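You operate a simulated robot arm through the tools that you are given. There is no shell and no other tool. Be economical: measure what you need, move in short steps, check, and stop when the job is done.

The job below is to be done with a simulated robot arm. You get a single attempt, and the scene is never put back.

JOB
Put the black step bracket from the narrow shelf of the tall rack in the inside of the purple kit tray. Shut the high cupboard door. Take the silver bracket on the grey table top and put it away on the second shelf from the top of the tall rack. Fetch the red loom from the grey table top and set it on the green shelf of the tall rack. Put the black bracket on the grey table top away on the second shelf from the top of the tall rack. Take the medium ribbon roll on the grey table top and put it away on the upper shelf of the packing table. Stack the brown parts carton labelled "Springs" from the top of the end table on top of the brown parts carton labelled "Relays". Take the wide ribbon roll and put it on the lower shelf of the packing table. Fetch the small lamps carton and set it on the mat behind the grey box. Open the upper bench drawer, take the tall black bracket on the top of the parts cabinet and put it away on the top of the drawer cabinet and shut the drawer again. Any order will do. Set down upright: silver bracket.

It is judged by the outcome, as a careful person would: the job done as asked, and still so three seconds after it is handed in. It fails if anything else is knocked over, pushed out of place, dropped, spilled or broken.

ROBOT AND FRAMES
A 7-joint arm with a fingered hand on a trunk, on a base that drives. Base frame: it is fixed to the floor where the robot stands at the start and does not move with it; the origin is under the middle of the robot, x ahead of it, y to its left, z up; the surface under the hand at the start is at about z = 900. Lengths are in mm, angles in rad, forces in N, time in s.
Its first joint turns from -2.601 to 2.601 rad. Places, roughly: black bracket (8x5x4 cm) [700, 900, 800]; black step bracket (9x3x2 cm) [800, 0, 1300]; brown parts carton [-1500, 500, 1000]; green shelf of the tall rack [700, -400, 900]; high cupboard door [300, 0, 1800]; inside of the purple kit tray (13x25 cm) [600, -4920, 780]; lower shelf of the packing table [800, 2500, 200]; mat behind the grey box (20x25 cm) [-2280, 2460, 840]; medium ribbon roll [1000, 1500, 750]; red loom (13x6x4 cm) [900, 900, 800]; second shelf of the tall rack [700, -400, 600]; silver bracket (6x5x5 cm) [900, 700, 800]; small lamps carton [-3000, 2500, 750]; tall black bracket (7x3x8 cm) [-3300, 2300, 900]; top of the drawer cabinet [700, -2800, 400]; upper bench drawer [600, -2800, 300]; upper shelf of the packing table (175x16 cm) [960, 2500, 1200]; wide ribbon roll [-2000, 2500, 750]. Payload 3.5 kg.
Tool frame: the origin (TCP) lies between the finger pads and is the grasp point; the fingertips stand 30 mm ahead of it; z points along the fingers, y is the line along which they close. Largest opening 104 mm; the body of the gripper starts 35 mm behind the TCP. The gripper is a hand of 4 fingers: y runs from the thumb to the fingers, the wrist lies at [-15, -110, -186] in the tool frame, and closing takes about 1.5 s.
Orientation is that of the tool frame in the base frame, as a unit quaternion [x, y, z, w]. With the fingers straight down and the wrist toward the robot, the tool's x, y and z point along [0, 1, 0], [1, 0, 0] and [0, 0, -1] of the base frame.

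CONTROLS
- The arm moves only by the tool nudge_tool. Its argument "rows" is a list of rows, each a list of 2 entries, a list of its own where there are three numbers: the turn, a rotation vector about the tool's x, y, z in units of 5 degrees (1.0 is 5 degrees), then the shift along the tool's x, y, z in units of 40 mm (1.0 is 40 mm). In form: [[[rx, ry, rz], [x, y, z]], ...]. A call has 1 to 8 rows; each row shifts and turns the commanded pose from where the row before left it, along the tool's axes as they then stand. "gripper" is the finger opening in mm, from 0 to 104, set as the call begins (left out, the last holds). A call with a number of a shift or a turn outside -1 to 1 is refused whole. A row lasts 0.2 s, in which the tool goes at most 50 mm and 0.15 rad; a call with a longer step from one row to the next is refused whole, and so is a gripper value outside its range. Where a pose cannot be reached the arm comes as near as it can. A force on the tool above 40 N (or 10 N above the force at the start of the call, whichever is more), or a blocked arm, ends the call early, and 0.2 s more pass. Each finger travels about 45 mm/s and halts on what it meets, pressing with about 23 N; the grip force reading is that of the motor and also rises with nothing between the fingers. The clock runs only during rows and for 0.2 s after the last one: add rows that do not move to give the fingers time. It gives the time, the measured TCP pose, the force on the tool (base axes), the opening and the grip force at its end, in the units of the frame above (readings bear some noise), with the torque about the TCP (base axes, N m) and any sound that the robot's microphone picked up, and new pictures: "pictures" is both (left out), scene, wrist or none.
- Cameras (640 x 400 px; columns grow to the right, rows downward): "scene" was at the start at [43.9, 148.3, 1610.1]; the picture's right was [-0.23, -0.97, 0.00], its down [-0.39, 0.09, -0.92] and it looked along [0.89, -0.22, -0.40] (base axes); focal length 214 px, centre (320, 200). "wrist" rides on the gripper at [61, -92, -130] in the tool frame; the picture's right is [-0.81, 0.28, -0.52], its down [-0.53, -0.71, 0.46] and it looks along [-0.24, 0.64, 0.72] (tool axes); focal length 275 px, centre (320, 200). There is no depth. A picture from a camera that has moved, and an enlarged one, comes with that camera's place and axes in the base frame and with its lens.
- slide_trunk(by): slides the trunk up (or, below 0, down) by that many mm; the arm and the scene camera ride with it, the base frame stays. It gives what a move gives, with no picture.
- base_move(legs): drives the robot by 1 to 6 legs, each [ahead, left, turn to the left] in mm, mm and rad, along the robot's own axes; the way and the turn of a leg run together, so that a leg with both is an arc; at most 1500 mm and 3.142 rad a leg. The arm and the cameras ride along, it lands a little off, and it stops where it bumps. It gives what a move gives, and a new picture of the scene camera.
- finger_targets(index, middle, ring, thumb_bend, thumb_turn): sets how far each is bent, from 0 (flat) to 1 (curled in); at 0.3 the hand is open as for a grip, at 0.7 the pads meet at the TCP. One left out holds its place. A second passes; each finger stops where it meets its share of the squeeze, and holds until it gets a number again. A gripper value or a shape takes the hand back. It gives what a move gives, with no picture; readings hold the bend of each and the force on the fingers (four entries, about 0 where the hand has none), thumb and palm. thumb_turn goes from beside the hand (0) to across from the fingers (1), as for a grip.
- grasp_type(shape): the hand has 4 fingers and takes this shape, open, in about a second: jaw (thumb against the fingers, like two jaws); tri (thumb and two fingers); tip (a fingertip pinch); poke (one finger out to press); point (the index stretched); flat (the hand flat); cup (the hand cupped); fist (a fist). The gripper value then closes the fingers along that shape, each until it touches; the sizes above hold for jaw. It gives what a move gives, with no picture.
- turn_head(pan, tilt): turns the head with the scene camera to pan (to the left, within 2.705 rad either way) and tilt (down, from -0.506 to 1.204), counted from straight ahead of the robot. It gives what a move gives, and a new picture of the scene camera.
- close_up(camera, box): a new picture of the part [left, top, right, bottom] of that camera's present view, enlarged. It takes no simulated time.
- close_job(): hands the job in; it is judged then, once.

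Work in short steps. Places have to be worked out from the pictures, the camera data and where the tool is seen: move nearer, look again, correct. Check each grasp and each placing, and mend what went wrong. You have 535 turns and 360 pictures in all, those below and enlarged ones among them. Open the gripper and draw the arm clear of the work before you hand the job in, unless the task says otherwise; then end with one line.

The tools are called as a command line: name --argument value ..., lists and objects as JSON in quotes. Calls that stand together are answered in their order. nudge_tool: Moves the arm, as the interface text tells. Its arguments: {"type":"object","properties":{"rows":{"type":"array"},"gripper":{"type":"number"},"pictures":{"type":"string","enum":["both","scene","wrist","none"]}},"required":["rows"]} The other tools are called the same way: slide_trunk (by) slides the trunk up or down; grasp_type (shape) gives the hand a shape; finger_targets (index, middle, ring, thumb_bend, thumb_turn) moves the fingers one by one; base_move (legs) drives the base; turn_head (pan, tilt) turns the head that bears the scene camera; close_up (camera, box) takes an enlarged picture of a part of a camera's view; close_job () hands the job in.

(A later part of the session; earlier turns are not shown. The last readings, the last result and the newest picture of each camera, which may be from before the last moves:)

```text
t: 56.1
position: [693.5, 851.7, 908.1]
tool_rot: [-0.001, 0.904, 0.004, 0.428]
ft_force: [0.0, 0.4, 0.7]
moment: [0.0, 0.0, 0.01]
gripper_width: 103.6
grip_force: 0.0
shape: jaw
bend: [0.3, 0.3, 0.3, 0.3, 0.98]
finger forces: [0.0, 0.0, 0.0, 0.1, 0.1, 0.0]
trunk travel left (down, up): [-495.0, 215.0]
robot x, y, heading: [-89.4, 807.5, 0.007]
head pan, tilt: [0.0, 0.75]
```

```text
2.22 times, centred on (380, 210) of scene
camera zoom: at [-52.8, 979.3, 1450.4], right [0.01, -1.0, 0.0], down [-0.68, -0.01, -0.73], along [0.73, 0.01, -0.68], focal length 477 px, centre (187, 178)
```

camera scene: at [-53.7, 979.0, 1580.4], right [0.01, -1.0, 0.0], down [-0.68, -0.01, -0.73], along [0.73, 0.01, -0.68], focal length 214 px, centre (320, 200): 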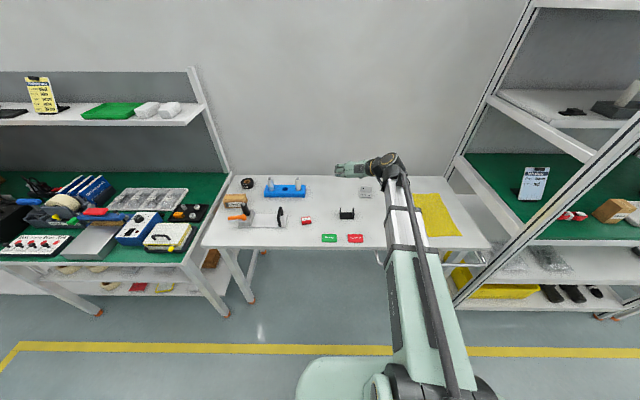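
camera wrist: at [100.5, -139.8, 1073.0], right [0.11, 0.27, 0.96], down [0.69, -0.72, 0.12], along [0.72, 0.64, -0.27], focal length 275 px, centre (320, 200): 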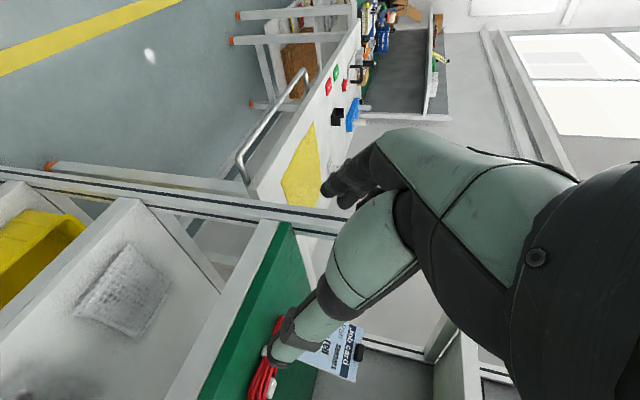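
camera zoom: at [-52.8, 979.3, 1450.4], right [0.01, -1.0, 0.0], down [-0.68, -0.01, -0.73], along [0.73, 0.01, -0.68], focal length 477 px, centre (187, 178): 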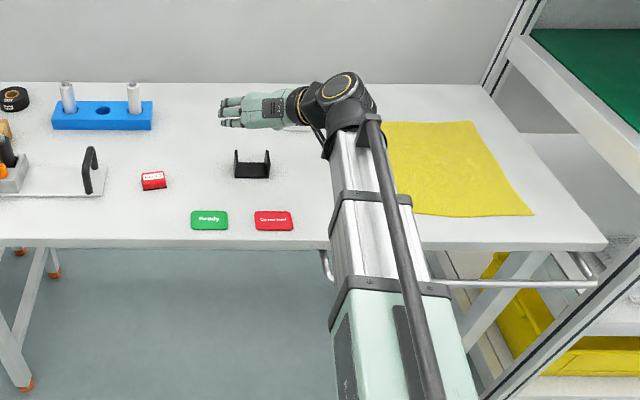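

Triangulation gives table z≈775, bracket centre (694,849), top z≈815. I lower the trunk 85 mm and look.

slide_trunk --by -85

close_up --camera "wrist" --box '[0, 0, 640, 400]'

close_up --camera "scene" --box '[300, 160, 440, 250]'

```text
t: 57.3
position: [693.8, 851.7, 823.4]
tool_rot: [-0.001, 0.904, 0.003, 0.428]
ft_force: [0.2, 0.7, -1.2]
moment: [-0.04, -0.04, 0.0]
gripper_width: 103.8
grip_force: 0.1
shape: jaw
bend: [0.3, 0.3, 0.3, 0.3, 0.98]
finger forces: [0.1, 0.1, 0.0, 0.0, 0.0, 0.0]
trunk travel left (down, up): [-410.0, 300.0]
robot x, y, heading: [-91.7, 808.2, 0.006]
head pan, tilt: [0.0, 0.75]
```

```text
1.00 times, centred on (320, 200) of wrist (not enlarged: the box is as wide or as high as the picture)
camera zoom: at [554.3, 759.3, 858.2], right [0.11, 0.27, 0.96], down [0.69, -0.71, 0.12], along [0.71, 0.65, -0.27], focal length 275 px, centre (320, 200)
```

zoom: 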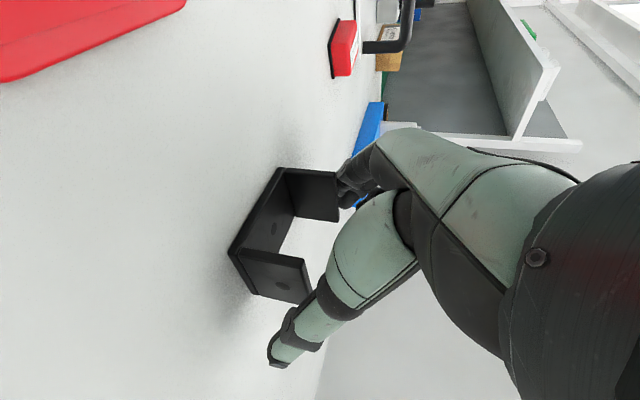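

```text
4.44 times, centred on (370, 205) of scene
camera zoom: at [-52.7, 979.3, 1365.4], right [0.01, -1.0, 0.0], down [-0.68, -0.01, -0.73], along [0.73, 0.01, -0.68], focal length 953 px, centre (98, 178)
```

zoom: 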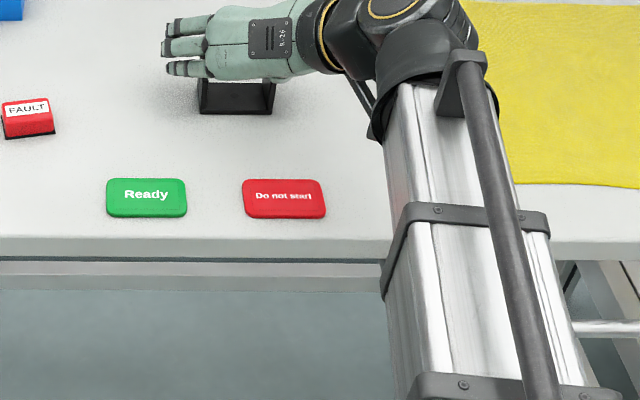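

Thumb and fingers straddle the two flanges. I move 10 mm back and 8 mm down, then close.

nudge_tool --rows '[[[0, 0, 0], [0.31, 0, -0.07]]]' --pictures "none"

nudge_tool --rows '[[[0, 0, 0], [0, 0, 0]], [[0, 0, 0], [0, 0, 0]], [[0, 0, 0], [0, 0, 0]], [[0, 0, 0], [0, 0, 0]], [[0, 0, 0], [0, 0, 0]], [[0, 0, 0], [0, 0, 0]]]' --gripper 60 --pictures "wrist"

```text
t: 57.7
position: [683.7, 851.2, 815.9]
tool_rot: [-0.001, 0.904, 0.003, 0.427]
ft_force: [0.8, 0.1, -0.2]
moment: [0.0, 0.0, 0.01]
gripper_width: 103.6
grip_force: 0.0
shape: jaw
bend: [0.3, 0.3, 0.3, 0.3, 0.98]
finger forces: [0.1, 0.0, 0.0, 0.0, 0.1, 0.0]
trunk travel left (down, up): [-410.0, 300.0]
robot x, y, heading: [-89.9, 806.8, 0.006]
head pan, tilt: [0.0, 0.75]
```

```text
t: 59.1
position: [684.1, 852.5, 815.8]
tool_rot: [-0.001, 0.904, 0.004, 0.428]
ft_force: [0.0, -0.3, -0.5]
moment: [0.0, -0.01, -0.02]
gripper_width: 64.6
grip_force: 22.8
shape: jaw
bend: [0.28, 0.4, 0.41, 0.63, 1.0]
finger forces: [12.5, 7.2, 0.0, 0.0, 20.0, 0.1]
trunk travel left (down, up): [-410.0, 300.0]
robot x, y, heading: [-86.2, 809.6, 0.004]
head pan, tilt: [0.0, 0.75]
camera wrist: at [544.5, 759.0, 850.8], right [0.11, 0.27, 0.96], down [0.69, -0.71, 0.12], along [0.71, 0.65, -0.27], focal length 275 px, centre (320, 200)
```

wrist: 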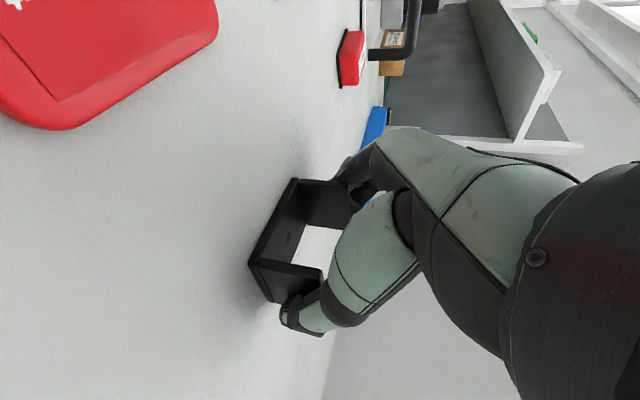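

Gripped on both flanges. I lift with the trunk, check, then back out and drive to the rack.

slide_trunk --by 110

base_move --legs '[[-460, 0, -0.005], [0, -1275, 0]]'

slide_trunk --by -240

turn_head --pan 0.0 --tilt 0.6

close_up --camera "wrist" --box '[0, 0, 640, 400]'

```text
t: 60.5
position: [682.3, 851.7, 926.3]
tool_rot: [0.0, 0.904, 0.003, 0.428]
ft_force: [0.5, 0.0, -1.4]
moment: [0.0, -0.02, -0.03]
gripper_width: 64.5
grip_force: 23.4
shape: jaw
bend: [0.28, 0.4, 0.41, 0.63, 1.0]
finger forces: [12.8, 7.2, 0.0, 0.0, 20.0, 0.1]
trunk travel left (down, up): [-520.0, 190.0]
robot x, y, heading: [-91.6, 808.0, 0.005]
head pan, tilt: [0.0, 0.75]
```

```text
t: 69.3
position: [230.5, -435.3, 924.5]
tool_rot: [0.001, 0.904, 0.003, 0.428]
ft_force: [0.5, -0.1, -1.1]
moment: [0.01, 0.01, 0.02]
gripper_width: 64.6
grip_force: 22.6
shape: jaw
bend: [0.28, 0.4, 0.41, 0.63, 1.0]
finger forces: [12.9, 7.2, 0.0, 0.1, 20.0, 0.1]
trunk travel left (down, up): [-520.0, 190.0]
robot x, y, heading: [-541.3, -471.1, 0.001]
head pan, tilt: [0.0, 0.75]
camera scene: at [-504.9, -302.8, 1475.4], right [0.0, -1.0, 0.0], down [-0.68, 0.0, -0.73], along [0.73, 0.0, -0.68], focal length 214 px, centre (320, 200)
```

scene: 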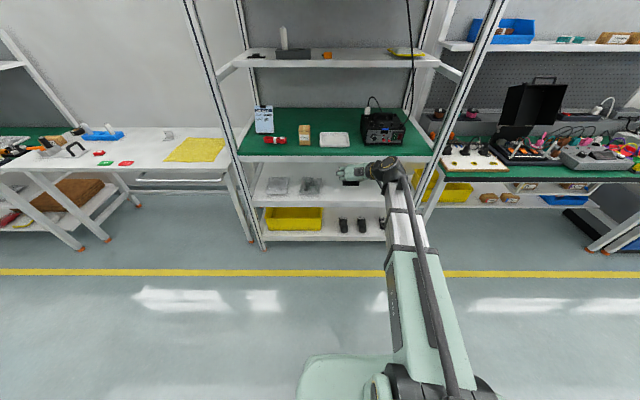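

```text
t: 71.8
position: [231.2, -435.1, 686.3]
tool_rot: [0.001, 0.904, 0.002, 0.427]
ft_force: [0.0, 0.4, -2.9]
moment: [0.01, -0.02, 0.02]
gripper_width: 64.6
grip_force: 23.1
shape: jaw
bend: [0.28, 0.4, 0.41, 0.63, 1.0]
finger forces: [12.7, 7.3, 0.0, 0.1, 20.1, 0.0]
trunk travel left (down, up): [-280.0, 430.0]
robot x, y, heading: [-544.1, -473.7, 0.001]
head pan, tilt: [0.0, 0.75]
```

```text
t: 72.5
position: [231.4, -435.3, 686.9]
tool_rot: [0.002, 0.904, 0.002, 0.428]
ft_force: [0.4, -0.2, -1.7]
moment: [-0.03, 0.03, -0.03]
gripper_width: 64.5
grip_force: 22.9
shape: jaw
bend: [0.28, 0.4, 0.41, 0.63, 1.0]
finger forces: [12.8, 7.2, 0.1, 0.0, 20.2, 0.0]
trunk travel left (down, up): [-280.0, 430.0]
robot x, y, heading: [-541.4, -471.3, 0.0]
head pan, tilt: [0.0, 0.6]
camera scene: at [-499.4, -302.8, 1248.2], right [0.0, -1.0, 0.0], down [-0.57, 0.0, -0.82], along [0.82, 0.0, -0.57], focal length 214 px, centre (320, 200)
```

scene: 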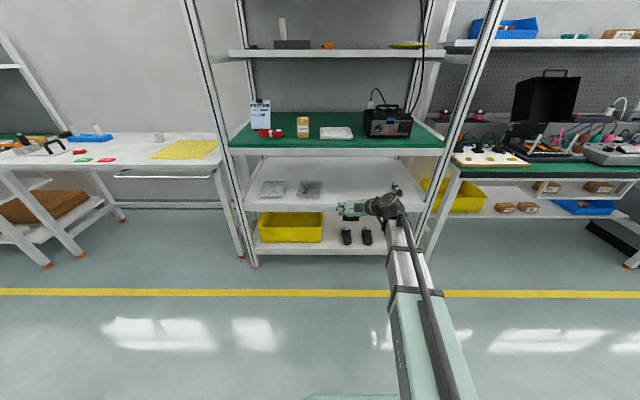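

```text
1.00 times, centred on (320, 200) of wrist (not enlarged: the box is as wide or as high as the picture)
camera zoom: at [91.1, -526.3, 720.8], right [0.11, 0.27, 0.96], down [0.69, -0.71, 0.12], along [0.71, 0.65, -0.27], focal length 275 px, centre (320, 200)
```

zoom: 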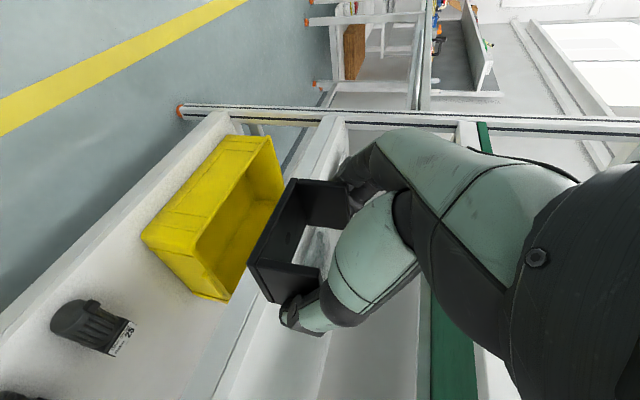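

I zoom to measure the shelf edge height.

close_up --camera "scene" --box '[240, 130, 440, 250]'

```text
3.20 times, centred on (340, 190) of scene
camera zoom: at [-499.4, -302.8, 1248.2], right [0.0, -1.0, 0.0], down [-0.57, 0.0, -0.82], along [0.82, 0.0, -0.57], focal length 686 px, centre (256, 232)
```

zoom: 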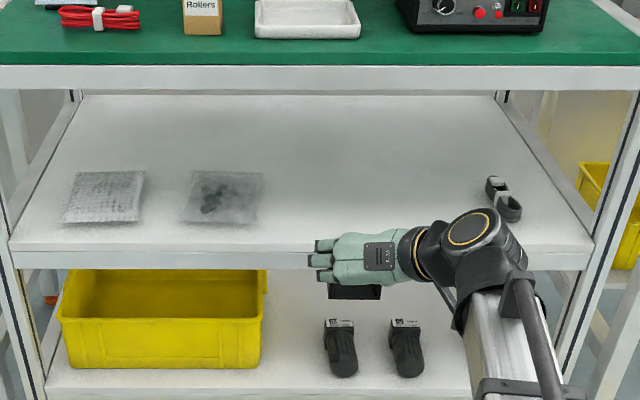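

The shelf top is about z 566–597. I lower to TCP z≈655 and drive the bracket in slowly over the shelf.

slide_trunk --by -30

base_move --legs '[[200, 0, 0]]'

close_up --camera "wrist" --box '[0, 0, 640, 400]'

```text
t: 73.2
position: [231.2, -434.2, 656.2]
tool_rot: [0.001, 0.904, 0.003, 0.428]
ft_force: [0.4, 0.0, -1.0]
moment: [0.03, -0.02, -0.01]
gripper_width: 64.6
grip_force: 22.9
shape: jaw
bend: [0.28, 0.4, 0.41, 0.63, 1.0]
finger forces: [12.8, 7.2, 0.0, 0.1, 20.1, 0.0]
trunk travel left (down, up): [-250.0, 460.0]
robot x, y, heading: [-541.2, -472.5, 0.002]
head pan, tilt: [0.0, 0.6]
```

```text
t: 74.8
position: [429.1, -432.3, 657.0]
tool_rot: [0.0, 0.904, 0.003, 0.428]
ft_force: [0.8, 0.2, -1.2]
moment: [0.03, 0.0, -0.01]
gripper_width: 64.4
grip_force: 23.4
shape: jaw
bend: [0.28, 0.4, 0.41, 0.63, 1.0]
finger forces: [12.8, 7.1, 0.0, 0.0, 20.1, 0.0]
trunk travel left (down, up): [-250.0, 460.0]
robot x, y, heading: [-346.3, -470.8, 0.01]
head pan, tilt: [0.0, 0.6]
camera scene: at [-301.5, -302.2, 1218.2], right [0.0, -1.0, 0.0], down [-0.56, 0.0, -0.83], along [0.83, 0.0, -0.56], focal length 214 px, centre (320, 200)
```

scene: 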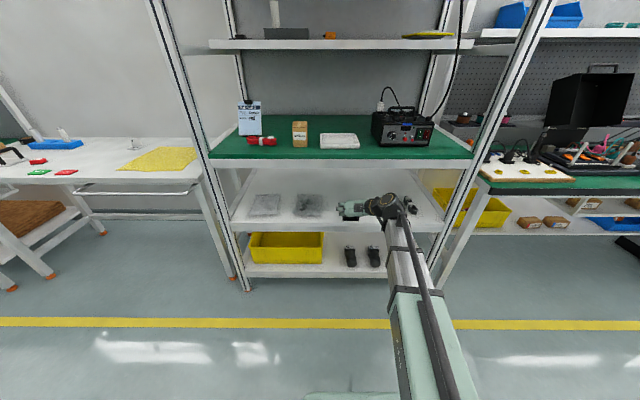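

```text
1.00 times, centred on (320, 200) of wrist (not enlarged: the box is as wide or as high as the picture)
camera zoom: at [289.4, -524.8, 690.9], right [0.11, 0.27, 0.96], down [0.69, -0.71, 0.12], along [0.71, 0.65, -0.27], focal length 275 px, centre (320, 200)
```

zoom: 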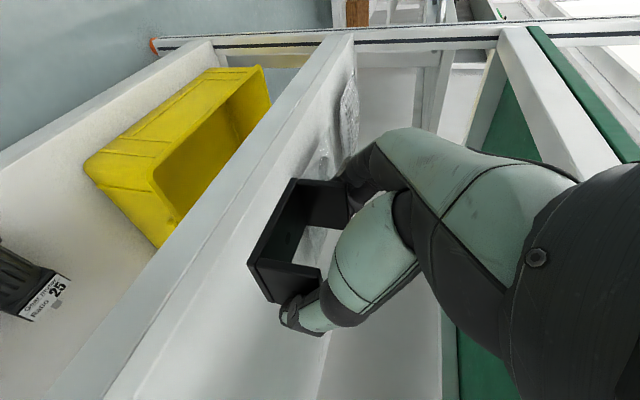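

The bracket is above the shelf plane. Ahead 115 mm more, then lower until contact.

base_move --legs '[[115, 0, 0]]'

slide_trunk --by -25

close_up --camera "wrist" --box '[160, 100, 480, 400]'

```text
t: 76.0
position: [544.3, -432.4, 655.7]
tool_rot: [0.001, 0.903, 0.003, 0.429]
ft_force: [-0.3, -0.3, -1.6]
moment: [-0.03, 0.0, 0.0]
gripper_width: 64.6
grip_force: 23.0
shape: jaw
bend: [0.28, 0.4, 0.41, 0.63, 1.0]
finger forces: [12.9, 7.2, 0.1, 0.0, 20.1, 0.0]
trunk travel left (down, up): [-250.0, 460.0]
robot x, y, heading: [-227.4, -471.4, 0.003]
head pan, tilt: [0.0, 0.6]
camera scene: at [-186.8, -301.8, 1218.2], right [0.0, -1.0, 0.0], down [-0.56, 0.0, -0.83], along [0.83, 0.0, -0.56], focal length 214 px, centre (320, 200)
```

scene: 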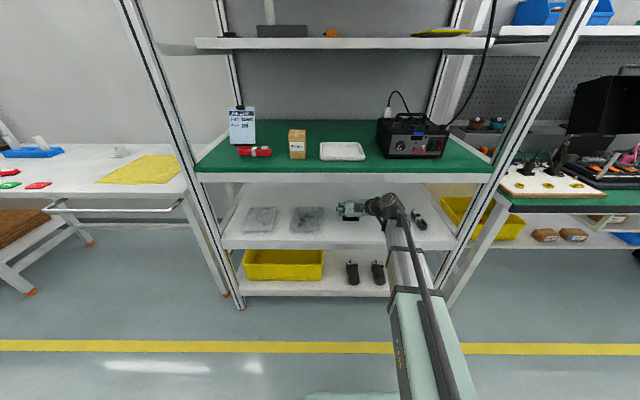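

```text
t: 76.8
position: [543.7, -432.1, 631.6]
tool_rot: [0.0, 0.904, 0.003, 0.428]
ft_force: [0.0, 0.3, -2.0]
moment: [0.03, -0.01, -0.01]
gripper_width: 64.7
grip_force: 23.2
shape: jaw
bend: [0.28, 0.4, 0.41, 0.63, 1.0]
finger forces: [12.9, 7.2, 0.0, 0.0, 20.1, 0.0]
trunk travel left (down, up): [-225.0, 485.0]
robot x, y, heading: [-228.3, -469.4, 0.004]
head pan, tilt: [0.0, 0.6]
```

```text
1.33 times, centred on (320, 250) of wrist
camera zoom: at [404.1, -524.6, 665.8], right [0.11, 0.27, 0.96], down [0.69, -0.71, 0.12], along [0.71, 0.65, -0.27], focal length 367 px, centre (320, 133)
```

zoom: 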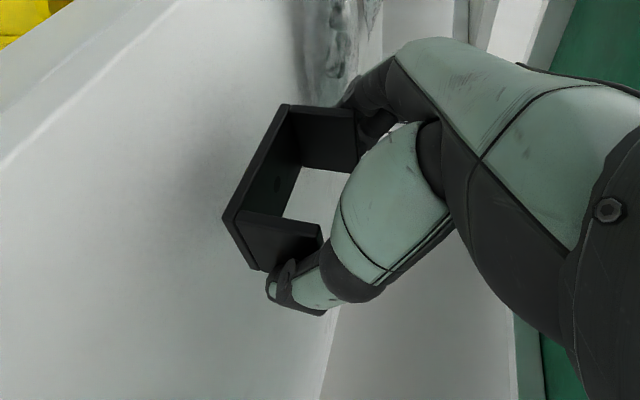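

Still above the shelf. I lower in 4 mm steps until contact.

nudge_tool --rows '[[[0, 0, 0], [0.087, 0, 0.072]], [[0, 0, 0], [0.087, 0, 0.072]], [[0, 0, 0], [0.087, 0, 0.072]], [[0, 0, 0], [0.087, 0, 0.072]], [[0, 0, 0], [0.087, 0, 0.072]], [[0, 0, 0], [0.087, 0, 0.072]]]' --pictures "wrist"

```text
t: 78.2
position: [543.5, -433.2, 602.4]
tool_rot: [-0.001, 0.904, 0.002, 0.428]
ft_force: [0.0, 0.1, -0.9]
moment: [-0.02, -0.01, 0.01]
gripper_width: 64.7
grip_force: 23.6
shape: jaw
bend: [0.28, 0.4, 0.41, 0.63, 1.0]
finger forces: [12.8, 7.3, 0.1, 0.0, 20.1, 0.0]
trunk travel left (down, up): [-225.0, 485.0]
robot x, y, heading: [-234.4, -471.6, 0.009]
head pan, tilt: [0.0, 0.6]
camera wrist: at [404.3, -524.4, 637.8], right [0.11, 0.27, 0.96], down [0.69, -0.71, 0.12], along [0.71, 0.65, -0.27], focal length 275 px, centre (320, 200)
```

wrist: 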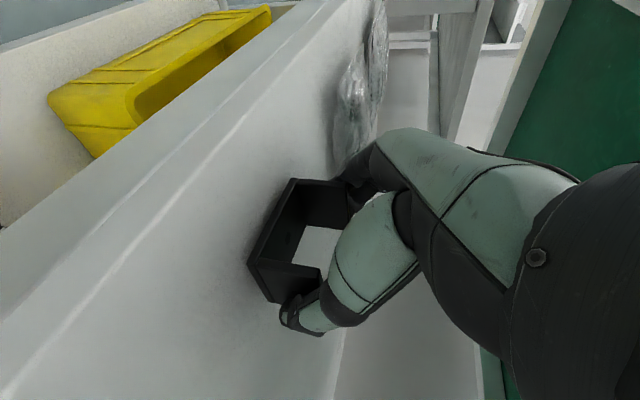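

Close, with the shadow converging. I continue in small steps.

nudge_tool --rows '[[[0, 0, 0], [0.065, 0, 0.054]], [[0, 0, 0], [0.065, 0, 0.054]], [[0, 0, 0], [0.065, 0, 0.054]], [[0, 0, 0], [0.065, 0, 0.054]]]' --pictures "wrist"

```text
t: 79.2
position: [543.8, -432.4, 592.9]
tool_rot: [0.001, 0.903, 0.003, 0.43]
ft_force: [-1.9, -0.7, 19.2]
moment: [0.31, -0.32, -0.11]
gripper_width: 64.8
grip_force: 22.6
shape: jaw
bend: [0.28, 0.4, 0.42, 0.63, 1.0]
finger forces: [13.2, 8.1, 1.2, 0.0, 22.4, 0.0]
trunk travel left (down, up): [-225.0, 485.0]
robot x, y, heading: [-229.0, -467.3, 0.007]
head pan, tilt: [0.0, 0.6]
camera wrist: at [404.1, -524.4, 627.1], right [0.11, 0.27, 0.96], down [0.69, -0.71, 0.12], along [0.72, 0.65, -0.26], focal length 275 px, centre (320, 200)
```

wrist: 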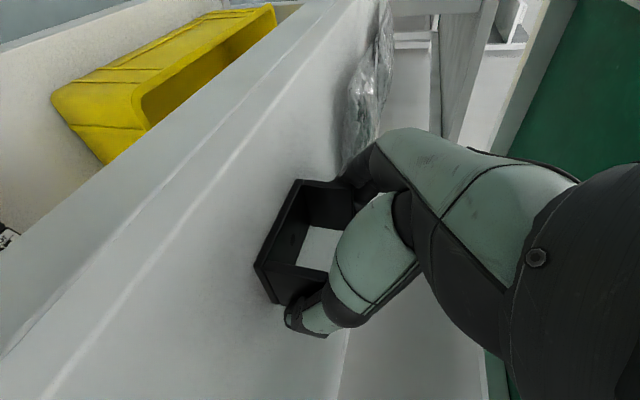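

Contact: the bracket stands on the shelf (shelf z≈553). I open, lift 45 mm and back out.

nudge_tool --rows '[[[0, 0, 0], [-0.03, 0, -0.03]], [[0, 0, 0], [0, 0, 0]], [[0, 0, 0], [0, 0, 0]], [[0, 0, 0], [0, 0, 0]], [[0, 0, 0], [0, 0, 0]]]' --gripper 104 --pictures "none"

nudge_tool --rows '[[[0, 0, 0], [-0.3, 0, -0.25]], [[0, 0, 0], [-0.3, 0, -0.25]], [[0, 0, 0], [-0.3, 0, -0.25]]]' --pictures "wrist"

base_move --legs '[[-330, 0, 0]]'

```text
t: 80.3
position: [544.4, -433.2, 592.0]
tool_rot: [0.0, 0.904, 0.003, 0.429]
ft_force: [0.1, 0.7, -0.3]
moment: [0.0, 0.0, 0.01]
gripper_width: 103.5
grip_force: 0.0
shape: jaw
bend: [0.3, 0.3, 0.3, 0.3, 0.98]
finger forces: [0.3, 0.0, 0.0, 0.0, 0.0, 0.0]
trunk travel left (down, up): [-225.0, 485.0]
robot x, y, heading: [-228.4, -474.4, 0.004]
head pan, tilt: [0.0, 0.6]
```

```text
t: 81.2
position: [543.8, -434.2, 639.9]
tool_rot: [0.0, 0.904, 0.003, 0.428]
ft_force: [0.0, -0.2, 0.0]
moment: [0.01, -0.01, 0.02]
gripper_width: 103.7
grip_force: 0.0
shape: jaw
bend: [0.3, 0.3, 0.3, 0.3, 0.98]
finger forces: [0.0, 0.0, 0.0, 0.0, 0.0, 0.0]
trunk travel left (down, up): [-225.0, 485.0]
robot x, y, heading: [-229.1, -473.6, -0.0]
head pan, tilt: [0.0, 0.6]
camera wrist: at [403.8, -525.3, 673.8], right [0.11, 0.27, 0.96], down [0.69, -0.71, 0.12], along [0.71, 0.65, -0.27], focal length 275 px, centre (320, 200)
```

wrist: 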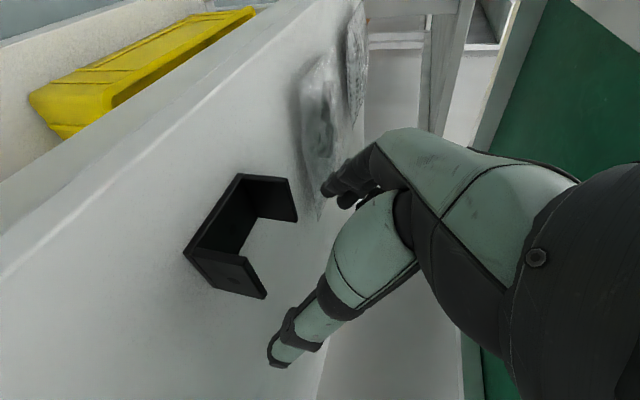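

```text
t: 83.4
position: [204.8, -434.4, 638.7]
tool_rot: [0.0, 0.903, 0.004, 0.429]
ft_force: [0.3, -0.3, 0.4]
moment: [0.01, -0.01, 0.01]
gripper_width: 103.3
grip_force: 0.1
shape: jaw
bend: [0.3, 0.3, 0.3, 0.3, 0.98]
finger forces: [0.0, 0.1, 0.0, 0.0, 0.0, 0.0]
trunk travel left (down, up): [-225.0, 485.0]
robot x, y, heading: [-565.6, -474.5, -0.001]
head pan, tilt: [0.0, 0.6]
camera scene: at [-524.8, -302.9, 1193.2], right [0.0, -1.0, 0.0], down [-0.56, 0.0, -0.83], along [0.83, 0.0, -0.56], focal length 214 px, centre (320, 200)
```

scene: 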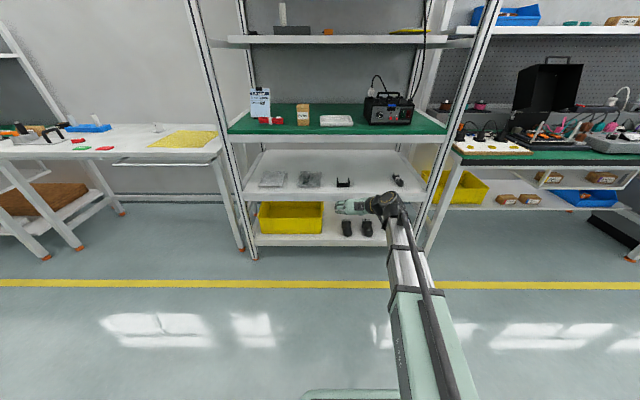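

Placed well. Next the silver bracket: raise the trunk and drive to the table near it.

slide_trunk --by 300

base_move --legs '[[0, 1180, 0], [560, 0, 0]]'

close_up --camera "wrist" --box '[0, 0, 640, 400]'

close_up --camera "scene" --box '[280, 120, 480, 300]'

```text
t: 86.4
position: [204.2, -434.9, 938.4]
tool_rot: [0.0, 0.904, 0.003, 0.428]
ft_force: [-0.3, -0.4, -0.3]
moment: [-0.02, -0.01, 0.04]
gripper_width: 103.8
grip_force: 0.0
shape: jaw
bend: [0.3, 0.3, 0.3, 0.3, 0.98]
finger forces: [0.0, 0.0, 0.0, 0.0, 0.1, 0.1]
trunk travel left (down, up): [-525.0, 185.0]
robot x, y, heading: [-568.1, -472.6, 0.007]
head pan, tilt: [0.0, 0.6]
```

```text
t: 95.2
position: [755.7, 754.2, 939.0]
tool_rot: [0.002, 0.903, 0.003, 0.429]
ft_force: [-0.5, -0.6, 0.1]
moment: [-0.05, 0.0, -0.01]
gripper_width: 103.5
grip_force: 0.0
shape: jaw
bend: [0.3, 0.3, 0.3, 0.3, 0.98]
finger forces: [0.0, 0.0, 0.0, 0.0, 0.0, 0.0]
trunk travel left (down, up): [-525.0, 185.0]
robot x, y, heading: [-14.7, 719.1, 0.001]
head pan, tilt: [0.0, 0.6]
camera scene: at [26.8, 887.2, 1493.2], right [0.0, -1.0, 0.0], down [-0.56, 0.0, -0.83], along [0.83, 0.0, -0.56], focal length 214 px, centre (320, 200)
```

scene: 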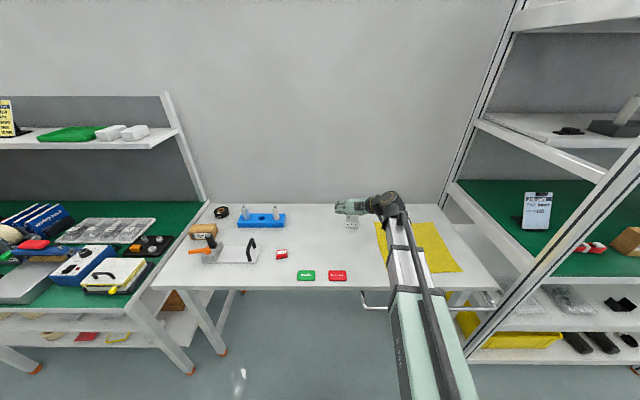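

```text
1.00 times, centred on (320, 200) of wrist (not enlarged: the box is as wide or as high as the picture)
camera zoom: at [617.1, 662.7, 973.8], right [0.11, 0.27, 0.96], down [0.69, -0.71, 0.12], along [0.72, 0.65, -0.27], focal length 275 px, centre (320, 200)
```

zoom: 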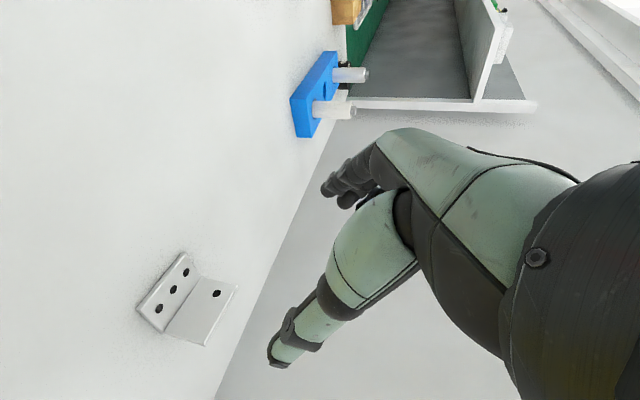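

```text
2.22 times, centred on (380, 210) of scene
camera zoom: at [26.8, 887.2, 1493.2], right [0.0, -1.0, 0.0], down [-0.56, 0.0, -0.83], along [0.83, 0.0, -0.56], focal length 477 px, centre (187, 178)
```

zoom: 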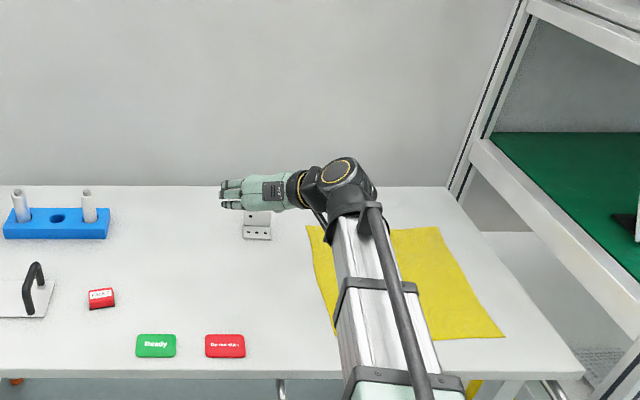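

The silver L-bracket: front edge x≈830, upright plate at x≈880, centre y≈736, 62 mm wide. I bring the TCP to (868,737) and lower.

base_move --legs '[[110, -17, 0]]'

slide_trunk --by -100

close_up --camera "wrist" --box '[0, 0, 640, 400]'

```text
t: 96.4
position: [867.1, 738.5, 938.5]
tool_rot: [0.001, 0.904, 0.002, 0.428]
ft_force: [0.7, 0.0, -0.2]
moment: [0.03, 0.03, 0.01]
gripper_width: 103.9
grip_force: 0.1
shape: jaw
bend: [0.3, 0.3, 0.3, 0.3, 0.98]
finger forces: [0.0, 0.1, 0.0, 0.1, 0.0, 0.0]
trunk travel left (down, up): [-525.0, 185.0]
robot x, y, heading: [94.0, 702.0, 0.003]
head pan, tilt: [0.0, 0.6]
camera scene: at [137.5, 870.3, 1493.2], right [0.0, -1.0, 0.0], down [-0.57, 0.0, -0.82], along [0.82, 0.0, -0.57], focal length 214 px, centre (320, 200)
```

scene: 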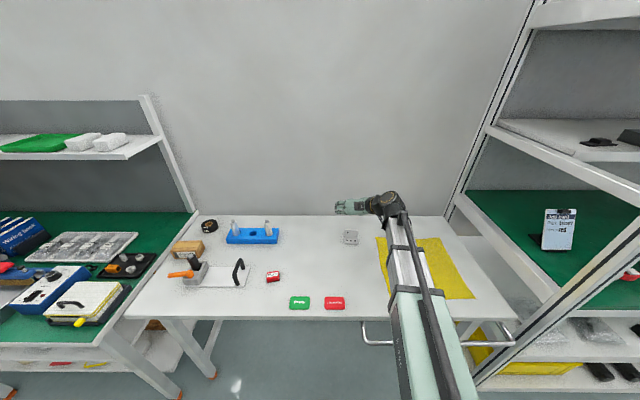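

```text
t: 97.7
position: [867.4, 738.4, 839.4]
tool_rot: [0.001, 0.904, 0.002, 0.428]
ft_force: [-0.8, -1.2, 0.0]
moment: [0.01, -0.02, 0.01]
gripper_width: 103.8
grip_force: 0.0
shape: jaw
bend: [0.3, 0.3, 0.3, 0.3, 0.98]
finger forces: [0.0, 0.0, 0.1, 0.0, 0.0, 0.1]
trunk travel left (down, up): [-425.0, 285.0]
robot x, y, heading: [93.2, 698.9, 0.002]
head pan, tilt: [0.0, 0.6]
```

```text
1.00 times, centred on (320, 200) of wrist (not enlarged: the box is as wide or as high as the picture)
camera zoom: at [727.6, 646.5, 873.8], right [0.11, 0.27, 0.96], down [0.69, -0.71, 0.12], along [0.71, 0.65, -0.27], focal length 275 px, centre (320, 200)
```

zoom: 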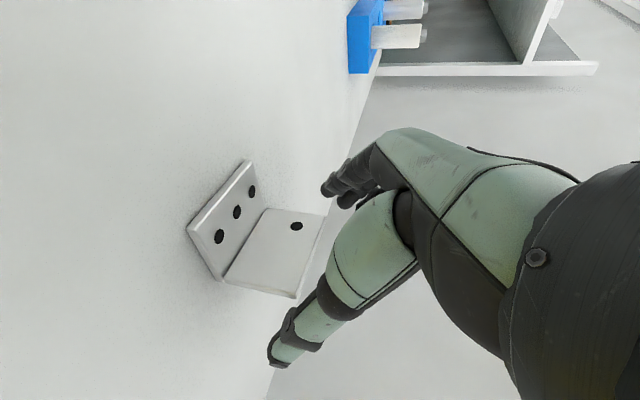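

Aligned. I lower 24 mm and close on both sides of the upright plate.

slide_trunk --by -24

nudge_tool --rows '[[[0, 0, 0], [0, 0, 0]], [[0, 0, 0], [0, 0, 0]], [[0, 0, 0], [0, 0, 0]], [[0, 0, 0], [0, 0, 0]], [[0, 0, 0], [0, 0, 0]], [[0, 0, 0], [0, 0, 0]]]' --gripper 45 --pictures "wrist"

```text
t: 98.4
position: [867.2, 738.8, 813.9]
tool_rot: [0.001, 0.904, 0.003, 0.428]
ft_force: [-0.5, 1.1, 0.1]
moment: [-0.03, -0.02, 0.01]
gripper_width: 103.7
grip_force: 0.1
shape: jaw
bend: [0.3, 0.3, 0.3, 0.3, 0.98]
finger forces: [0.0, 0.0, 0.0, 0.1, 0.0, 0.0]
trunk travel left (down, up): [-401.0, 309.0]
robot x, y, heading: [96.0, 701.9, 0.004]
head pan, tilt: [0.0, 0.6]
```

```text
t: 99.8
position: [867.9, 738.2, 814.6]
tool_rot: [0.001, 0.904, 0.003, 0.428]
ft_force: [0.2, 0.1, 0.4]
moment: [0.0, -0.05, 0.02]
gripper_width: 46.1
grip_force: 0.0
shape: jaw
bend: [0.74, 0.47, 0.44, 0.71, 1.0]
finger forces: [0.2, 0.0, 0.0, 0.0, 0.5, 0.0]
trunk travel left (down, up): [-401.0, 309.0]
robot x, y, heading: [97.9, 700.2, 0.004]
head pan, tilt: [0.0, 0.6]
camera wrist: at [727.6, 646.5, 849.8], right [0.11, 0.27, 0.96], down [0.69, -0.71, 0.12], along [0.71, 0.65, -0.27], focal length 275 px, centre (320, 200)
```

wrist: 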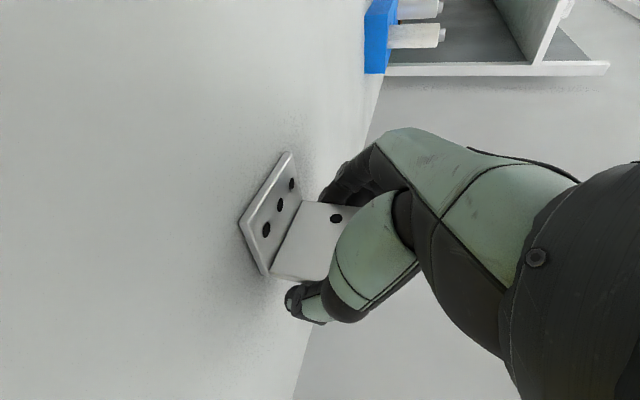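

Just touching; I squeeze further.

nudge_tool --rows '[[[0, 0, 0], [0, 0, 0]], [[0, 0, 0], [0, 0, 0]], [[0, 0, 0], [0, 0, 0]], [[0, 0, 0], [0, 0, 0]]]' --gripper 20 --pictures "wrist"

```text
t: 100.8
position: [867.4, 740.1, 814.0]
tool_rot: [0.0, 0.904, 0.003, 0.428]
ft_force: [0.6, -1.2, -1.2]
moment: [0.03, 0.0, 0.02]
gripper_width: 35.5
grip_force: 23.2
shape: jaw
bend: [0.75, 0.65, 0.61, 0.77, 1.0]
finger forces: [14.4, 8.3, 0.1, 0.0, 23.5, 0.0]
trunk travel left (down, up): [-401.0, 309.0]
robot x, y, heading: [93.6, 701.6, -0.001]
head pan, tilt: [0.0, 0.6]
camera wrist: at [727.7, 646.5, 849.8], right [0.11, 0.27, 0.96], down [0.69, -0.71, 0.12], along [0.71, 0.65, -0.27], focal length 275 px, centre (320, 200)
```

wrist: 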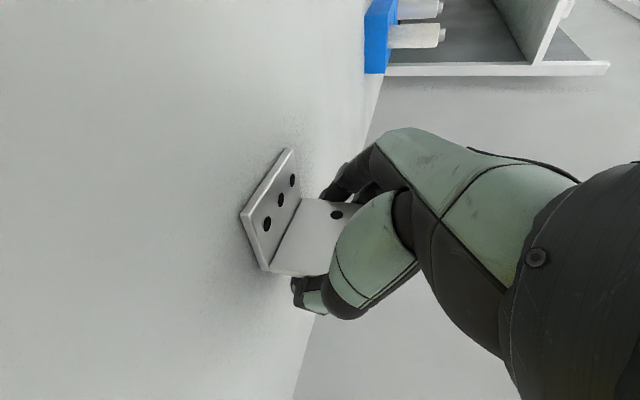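

Firm grip. I lift 40 mm and check the bracket stays level.

slide_trunk --by 40

close_up --camera "wrist" --box '[160, 100, 480, 400]'

```text
t: 101.7
position: [867.3, 738.3, 854.8]
tool_rot: [0.0, 0.903, 0.003, 0.429]
ft_force: [0.1, 0.0, -1.7]
moment: [0.01, -0.02, 0.0]
gripper_width: 35.6
grip_force: 23.3
shape: jaw
bend: [0.75, 0.65, 0.61, 0.77, 1.0]
finger forces: [15.2, 7.7, 0.0, 0.0, 23.3, 0.0]
trunk travel left (down, up): [-441.0, 269.0]
robot x, y, heading: [96.4, 699.8, 0.004]
head pan, tilt: [0.0, 0.6]
```

```text
1.33 times, centred on (320, 250) of wrist
camera zoom: at [727.7, 646.5, 889.7], right [0.11, 0.27, 0.96], down [0.69, -0.71, 0.12], along [0.71, 0.65, -0.27], focal length 367 px, centre (320, 133)
```

zoom: 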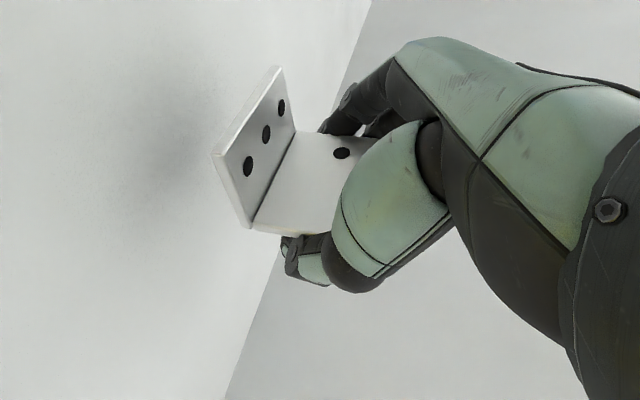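

Held level. I raise, back off and drive to the rack for the second shelf at y≈−590.

slide_trunk --by 80

base_move --legs '[[-640, 0, -0.004], [0, -1315, 0]]'

slide_trunk --by -285

close_up --camera "scene" --box '[240, 120, 480, 270]'

```text
t: 102.8
position: [868.7, 737.7, 934.6]
tool_rot: [0.001, 0.904, 0.002, 0.428]
ft_force: [0.5, 0.6, -1.9]
moment: [-0.01, -0.04, 0.0]
gripper_width: 35.6
grip_force: 23.4
shape: jaw
bend: [0.75, 0.65, 0.61, 0.77, 1.0]
finger forces: [15.3, 7.7, 0.0, 0.1, 23.3, 0.0]
trunk travel left (down, up): [-521.0, 189.0]
robot x, y, heading: [94.7, 700.2, -0.002]
head pan, tilt: [0.0, 0.6]
```

```text
t: 112.5
position: [229.6, -567.3, 935.3]
tool_rot: [0.004, 0.904, 0.001, 0.427]
ft_force: [0.4, -0.3, -1.1]
moment: [-0.05, -0.03, -0.01]
gripper_width: 35.4
grip_force: 23.0
shape: jaw
bend: [0.75, 0.65, 0.61, 0.77, 1.0]
finger forces: [15.3, 7.6, 0.0, 0.1, 23.1, 0.0]
trunk travel left (down, up): [-521.0, 189.0]
robot x, y, heading: [-544.6, -600.3, 0.001]
head pan, tilt: [0.0, 0.6]
camera scene: at [-499.7, -431.3, 1489.2], right [0.0, -1.0, 0.0], down [-0.56, 0.0, -0.83], along [0.83, 0.0, -0.56], focal length 214 px, centre (320, 200)
```

scene: 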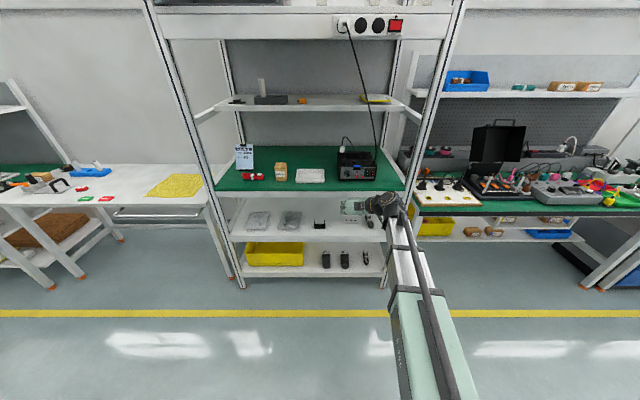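

```text
t: 115.4
position: [229.7, -566.2, 649.3]
tool_rot: [0.003, 0.904, 0.001, 0.428]
ft_force: [-0.2, 0.1, -1.8]
moment: [0.0, -0.02, 0.03]
gripper_width: 35.4
grip_force: 23.2
shape: jaw
bend: [0.75, 0.65, 0.61, 0.77, 1.0]
finger forces: [15.3, 7.6, 0.0, 0.1, 23.3, 0.0]
trunk travel left (down, up): [-236.0, 474.0]
robot x, y, heading: [-541.4, -605.1, -0.003]
head pan, tilt: [0.0, 0.6]
```

```text
2.67 times, centred on (360, 195) of scene
camera zoom: at [-499.7, -431.3, 1204.3], right [0.0, -1.0, 0.0], down [-0.56, 0.0, -0.83], along [0.83, 0.0, -0.56], focal length 572 px, centre (213, 213)
```

zoom: 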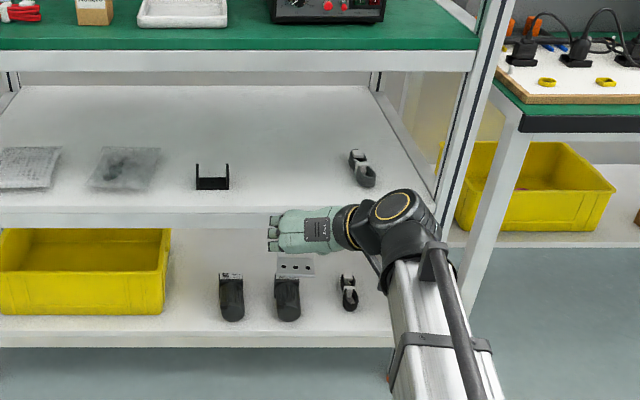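

Clear way. I lower 18 mm more and drive in 325 mm.

slide_trunk --by -18

base_move --legs '[[322, 0, 0]]'

nudge_tool --rows '[[[0, 0, 0], [0.087, 0, 0.072]], [[0, 0, 0], [0.087, 0, 0.072]], [[0, 0, 0], [0.087, 0, 0.072]], [[0, 0, 0], [0.087, 0, 0.072]], [[0, 0, 0], [0.087, 0, 0.072]], [[0, 0, 0], [0.087, 0, 0.072]]]' --pictures "wrist"

```text
t: 116.0
position: [229.3, -566.9, 630.8]
tool_rot: [0.004, 0.903, 0.002, 0.429]
ft_force: [0.1, 0.0, -1.6]
moment: [0.0, -0.04, 0.01]
gripper_width: 35.6
grip_force: 23.3
shape: jaw
bend: [0.75, 0.65, 0.61, 0.77, 1.0]
finger forces: [15.4, 7.5, 0.0, 0.0, 23.2, 0.0]
trunk travel left (down, up): [-218.0, 492.0]
robot x, y, heading: [-539.8, -602.3, -0.003]
head pan, tilt: [0.0, 0.6]
```

```text
t: 118.2
position: [552.9, -567.9, 632.0]
tool_rot: [0.002, 0.904, 0.001, 0.428]
ft_force: [-0.6, 0.1, -1.5]
moment: [0.01, -0.01, 0.0]
gripper_width: 35.4
grip_force: 22.5
shape: jaw
bend: [0.75, 0.65, 0.61, 0.77, 1.0]
finger forces: [15.4, 7.6, 0.1, 0.0, 23.2, 0.0]
trunk travel left (down, up): [-218.0, 492.0]
robot x, y, heading: [-220.3, -602.3, -0.001]
head pan, tilt: [0.0, 0.6]
camera scene: at [-176.9, -432.0, 1186.2], right [0.0, -1.0, 0.0], down [-0.56, 0.0, -0.83], along [0.83, 0.0, -0.56], focal length 214 px, centre (320, 200)
```

scene: 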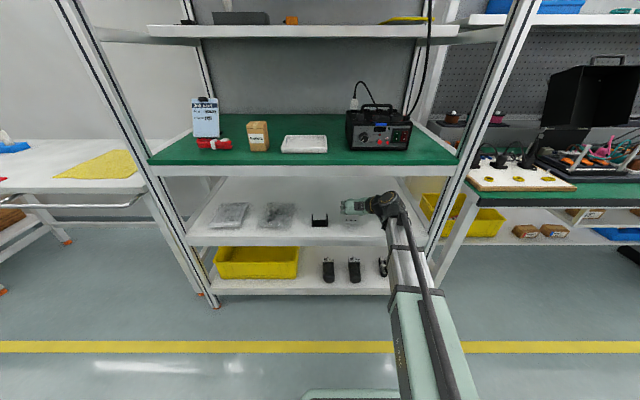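

```text
t: 119.6
position: [552.0, -568.4, 605.2]
tool_rot: [0.002, 0.904, 0.002, 0.428]
ft_force: [0.2, -1.4, -2.2]
moment: [0.0, 0.03, 0.0]
gripper_width: 35.1
grip_force: 23.0
shape: jaw
bend: [0.75, 0.65, 0.61, 0.77, 1.0]
finger forces: [15.4, 7.5, 0.0, 0.0, 23.1, 0.0]
trunk travel left (down, up): [-218.0, 492.0]
robot x, y, heading: [-222.2, -603.8, -0.002]
head pan, tilt: [0.0, 0.6]
camera wrist: at [413.1, -658.9, 639.5], right [0.11, 0.27, 0.96], down [0.69, -0.72, 0.12], along [0.72, 0.64, -0.27], focal length 275 px, centre (320, 200)
```

wrist: 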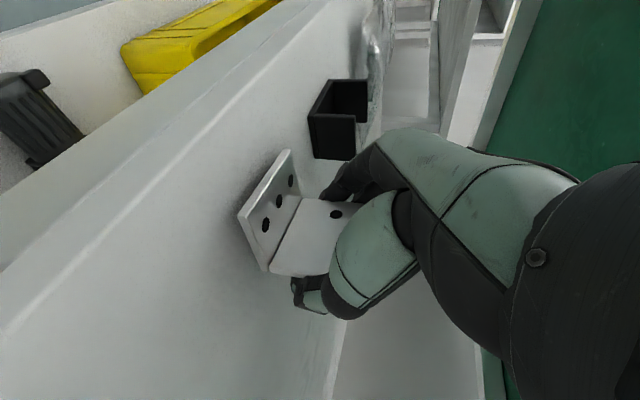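

Continue the last ~12 mm in small steps.

nudge_tool --rows '[[[0, 0, 0], [0.065, 0, 0.054]], [[0, 0, 0], [0.065, 0, 0.054]], [[0, 0, 0], [0.044, 0, 0.036]], [[0, 0, 0], [0.044, 0, 0.036]], [[0, 0, 0], [0.044, 0, 0.036]]]' --pictures "wrist"

```text
t: 120.8
position: [553.2, -568.4, 593.0]
tool_rot: [0.004, 0.904, 0.002, 0.428]
ft_force: [-0.3, -2.6, 14.3]
moment: [0.29, 0.04, -0.03]
gripper_width: 35.6
grip_force: 23.2
shape: jaw
bend: [0.75, 0.72, 0.61, 0.77, 1.0]
finger forces: [15.2, 9.0, 0.1, 0.1, 26.4, 0.0]
trunk travel left (down, up): [-218.0, 492.0]
robot x, y, heading: [-220.3, -603.1, -0.005]
head pan, tilt: [0.0, 0.6]
camera wrist: at [412.5, -658.5, 627.1], right [0.11, 0.27, 0.96], down [0.69, -0.72, 0.12], along [0.72, 0.64, -0.26], focal length 275 px, centre (320, 200)
```

wrist: 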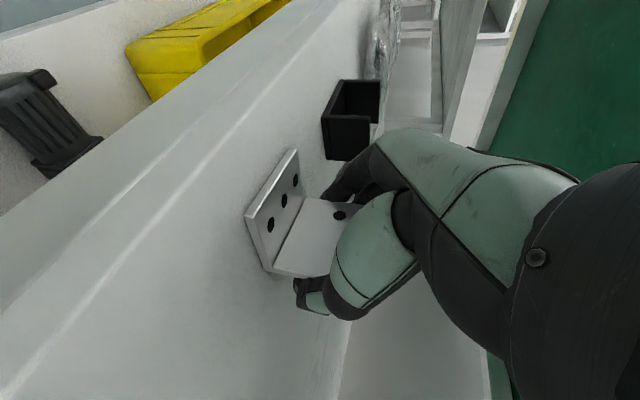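

Contact. I release, lift and back out, then check.

nudge_tool --rows '[[[0, 0, 0], [-0.02, 0, -0.02]], [[0, 0, 0], [0, 0, 0]], [[0, 0, 0], [0, 0, 0]], [[0, 0, 0], [0, 0, 0]], [[0, 0, 0], [0, 0, 0]], [[0, 0, 0], [0, 0, 0]]]' --gripper 104 --pictures "none"

nudge_tool --rows '[[[0, 0, 0], [-0.3, 0, -0.25]], [[0, 0, 0], [-0.3, 0, -0.25]], [[0, 0, 0], [-0.3, 0, -0.25]], [[0, 0, 0], [-0.2, 0, -0.15]]]' --pictures "none"

base_move --legs '[[-330, 0, 0]]'

close_up --camera "scene" --box '[220, 120, 460, 270]'

```text
t: 122.2
position: [553.5, -567.7, 592.3]
tool_rot: [0.003, 0.904, 0.001, 0.427]
ft_force: [-0.1, 0.0, -0.5]
moment: [0.0, 0.02, 0.02]
gripper_width: 103.5
grip_force: 0.0
shape: jaw
bend: [0.3, 0.3, 0.3, 0.3, 0.98]
finger forces: [0.0, 0.0, 0.0, 0.1, 0.0, 0.0]
trunk travel left (down, up): [-218.0, 492.0]
robot x, y, heading: [-220.3, -598.4, -0.003]
head pan, tilt: [0.0, 0.6]
```

```text
t: 123.2
position: [551.8, -569.0, 649.1]
tool_rot: [0.004, 0.904, 0.002, 0.428]
ft_force: [-0.3, -0.3, -0.1]
moment: [0.02, 0.0, 0.0]
gripper_width: 103.9
grip_force: 0.1
shape: jaw
bend: [0.3, 0.3, 0.3, 0.3, 0.98]
finger forces: [0.0, 0.0, 0.1, 0.0, 0.1, 0.0]
trunk travel left (down, up): [-218.0, 492.0]
robot x, y, heading: [-223.0, -602.4, -0.005]
head pan, tilt: [0.0, 0.6]
```

```text
t: 125.4
position: [220.3, -569.3, 648.7]
tool_rot: [0.002, 0.904, 0.001, 0.428]
ft_force: [-0.8, 0.4, 0.0]
moment: [-0.01, 0.0, 0.01]
gripper_width: 103.3
grip_force: 0.0
shape: jaw
bend: [0.3, 0.3, 0.3, 0.3, 0.98]
finger forces: [0.0, 0.0, 0.0, 0.0, 0.1, 0.1]
trunk travel left (down, up): [-218.0, 492.0]
robot x, y, heading: [-551.9, -603.7, 0.001]
head pan, tilt: [0.0, 0.6]
camera scene: at [-507.4, -431.4, 1186.2], right [0.0, -1.0, 0.0], down [-0.56, 0.0, -0.83], along [0.83, 0.0, -0.56], focal length 214 px, centre (320, 200)
```

scene: 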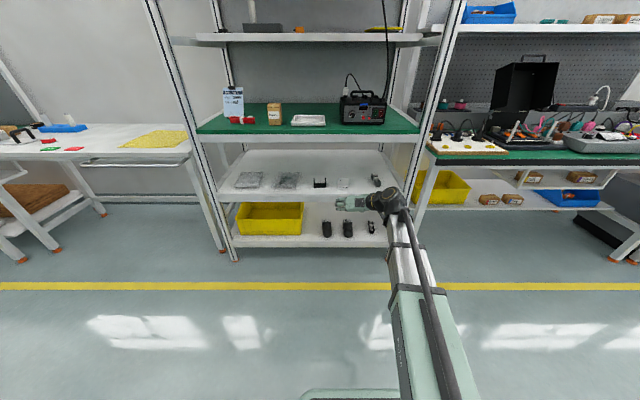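

```text
2.67 times, centred on (340, 195) of scene
camera zoom: at [-507.4, -431.4, 1186.2], right [0.0, -1.0, 0.0], down [-0.56, 0.0, -0.83], along [0.83, 0.0, -0.56], focal length 572 px, centre (267, 213)
```

zoom: 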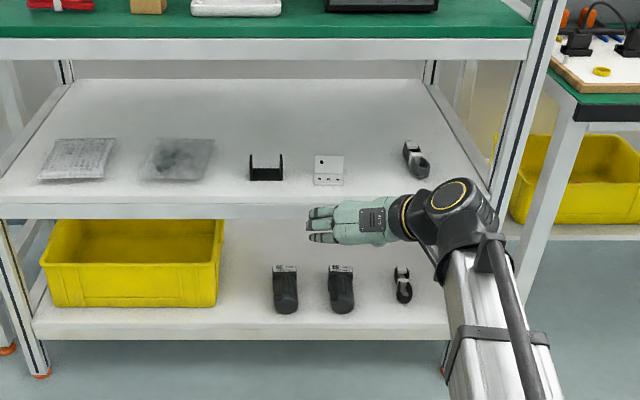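

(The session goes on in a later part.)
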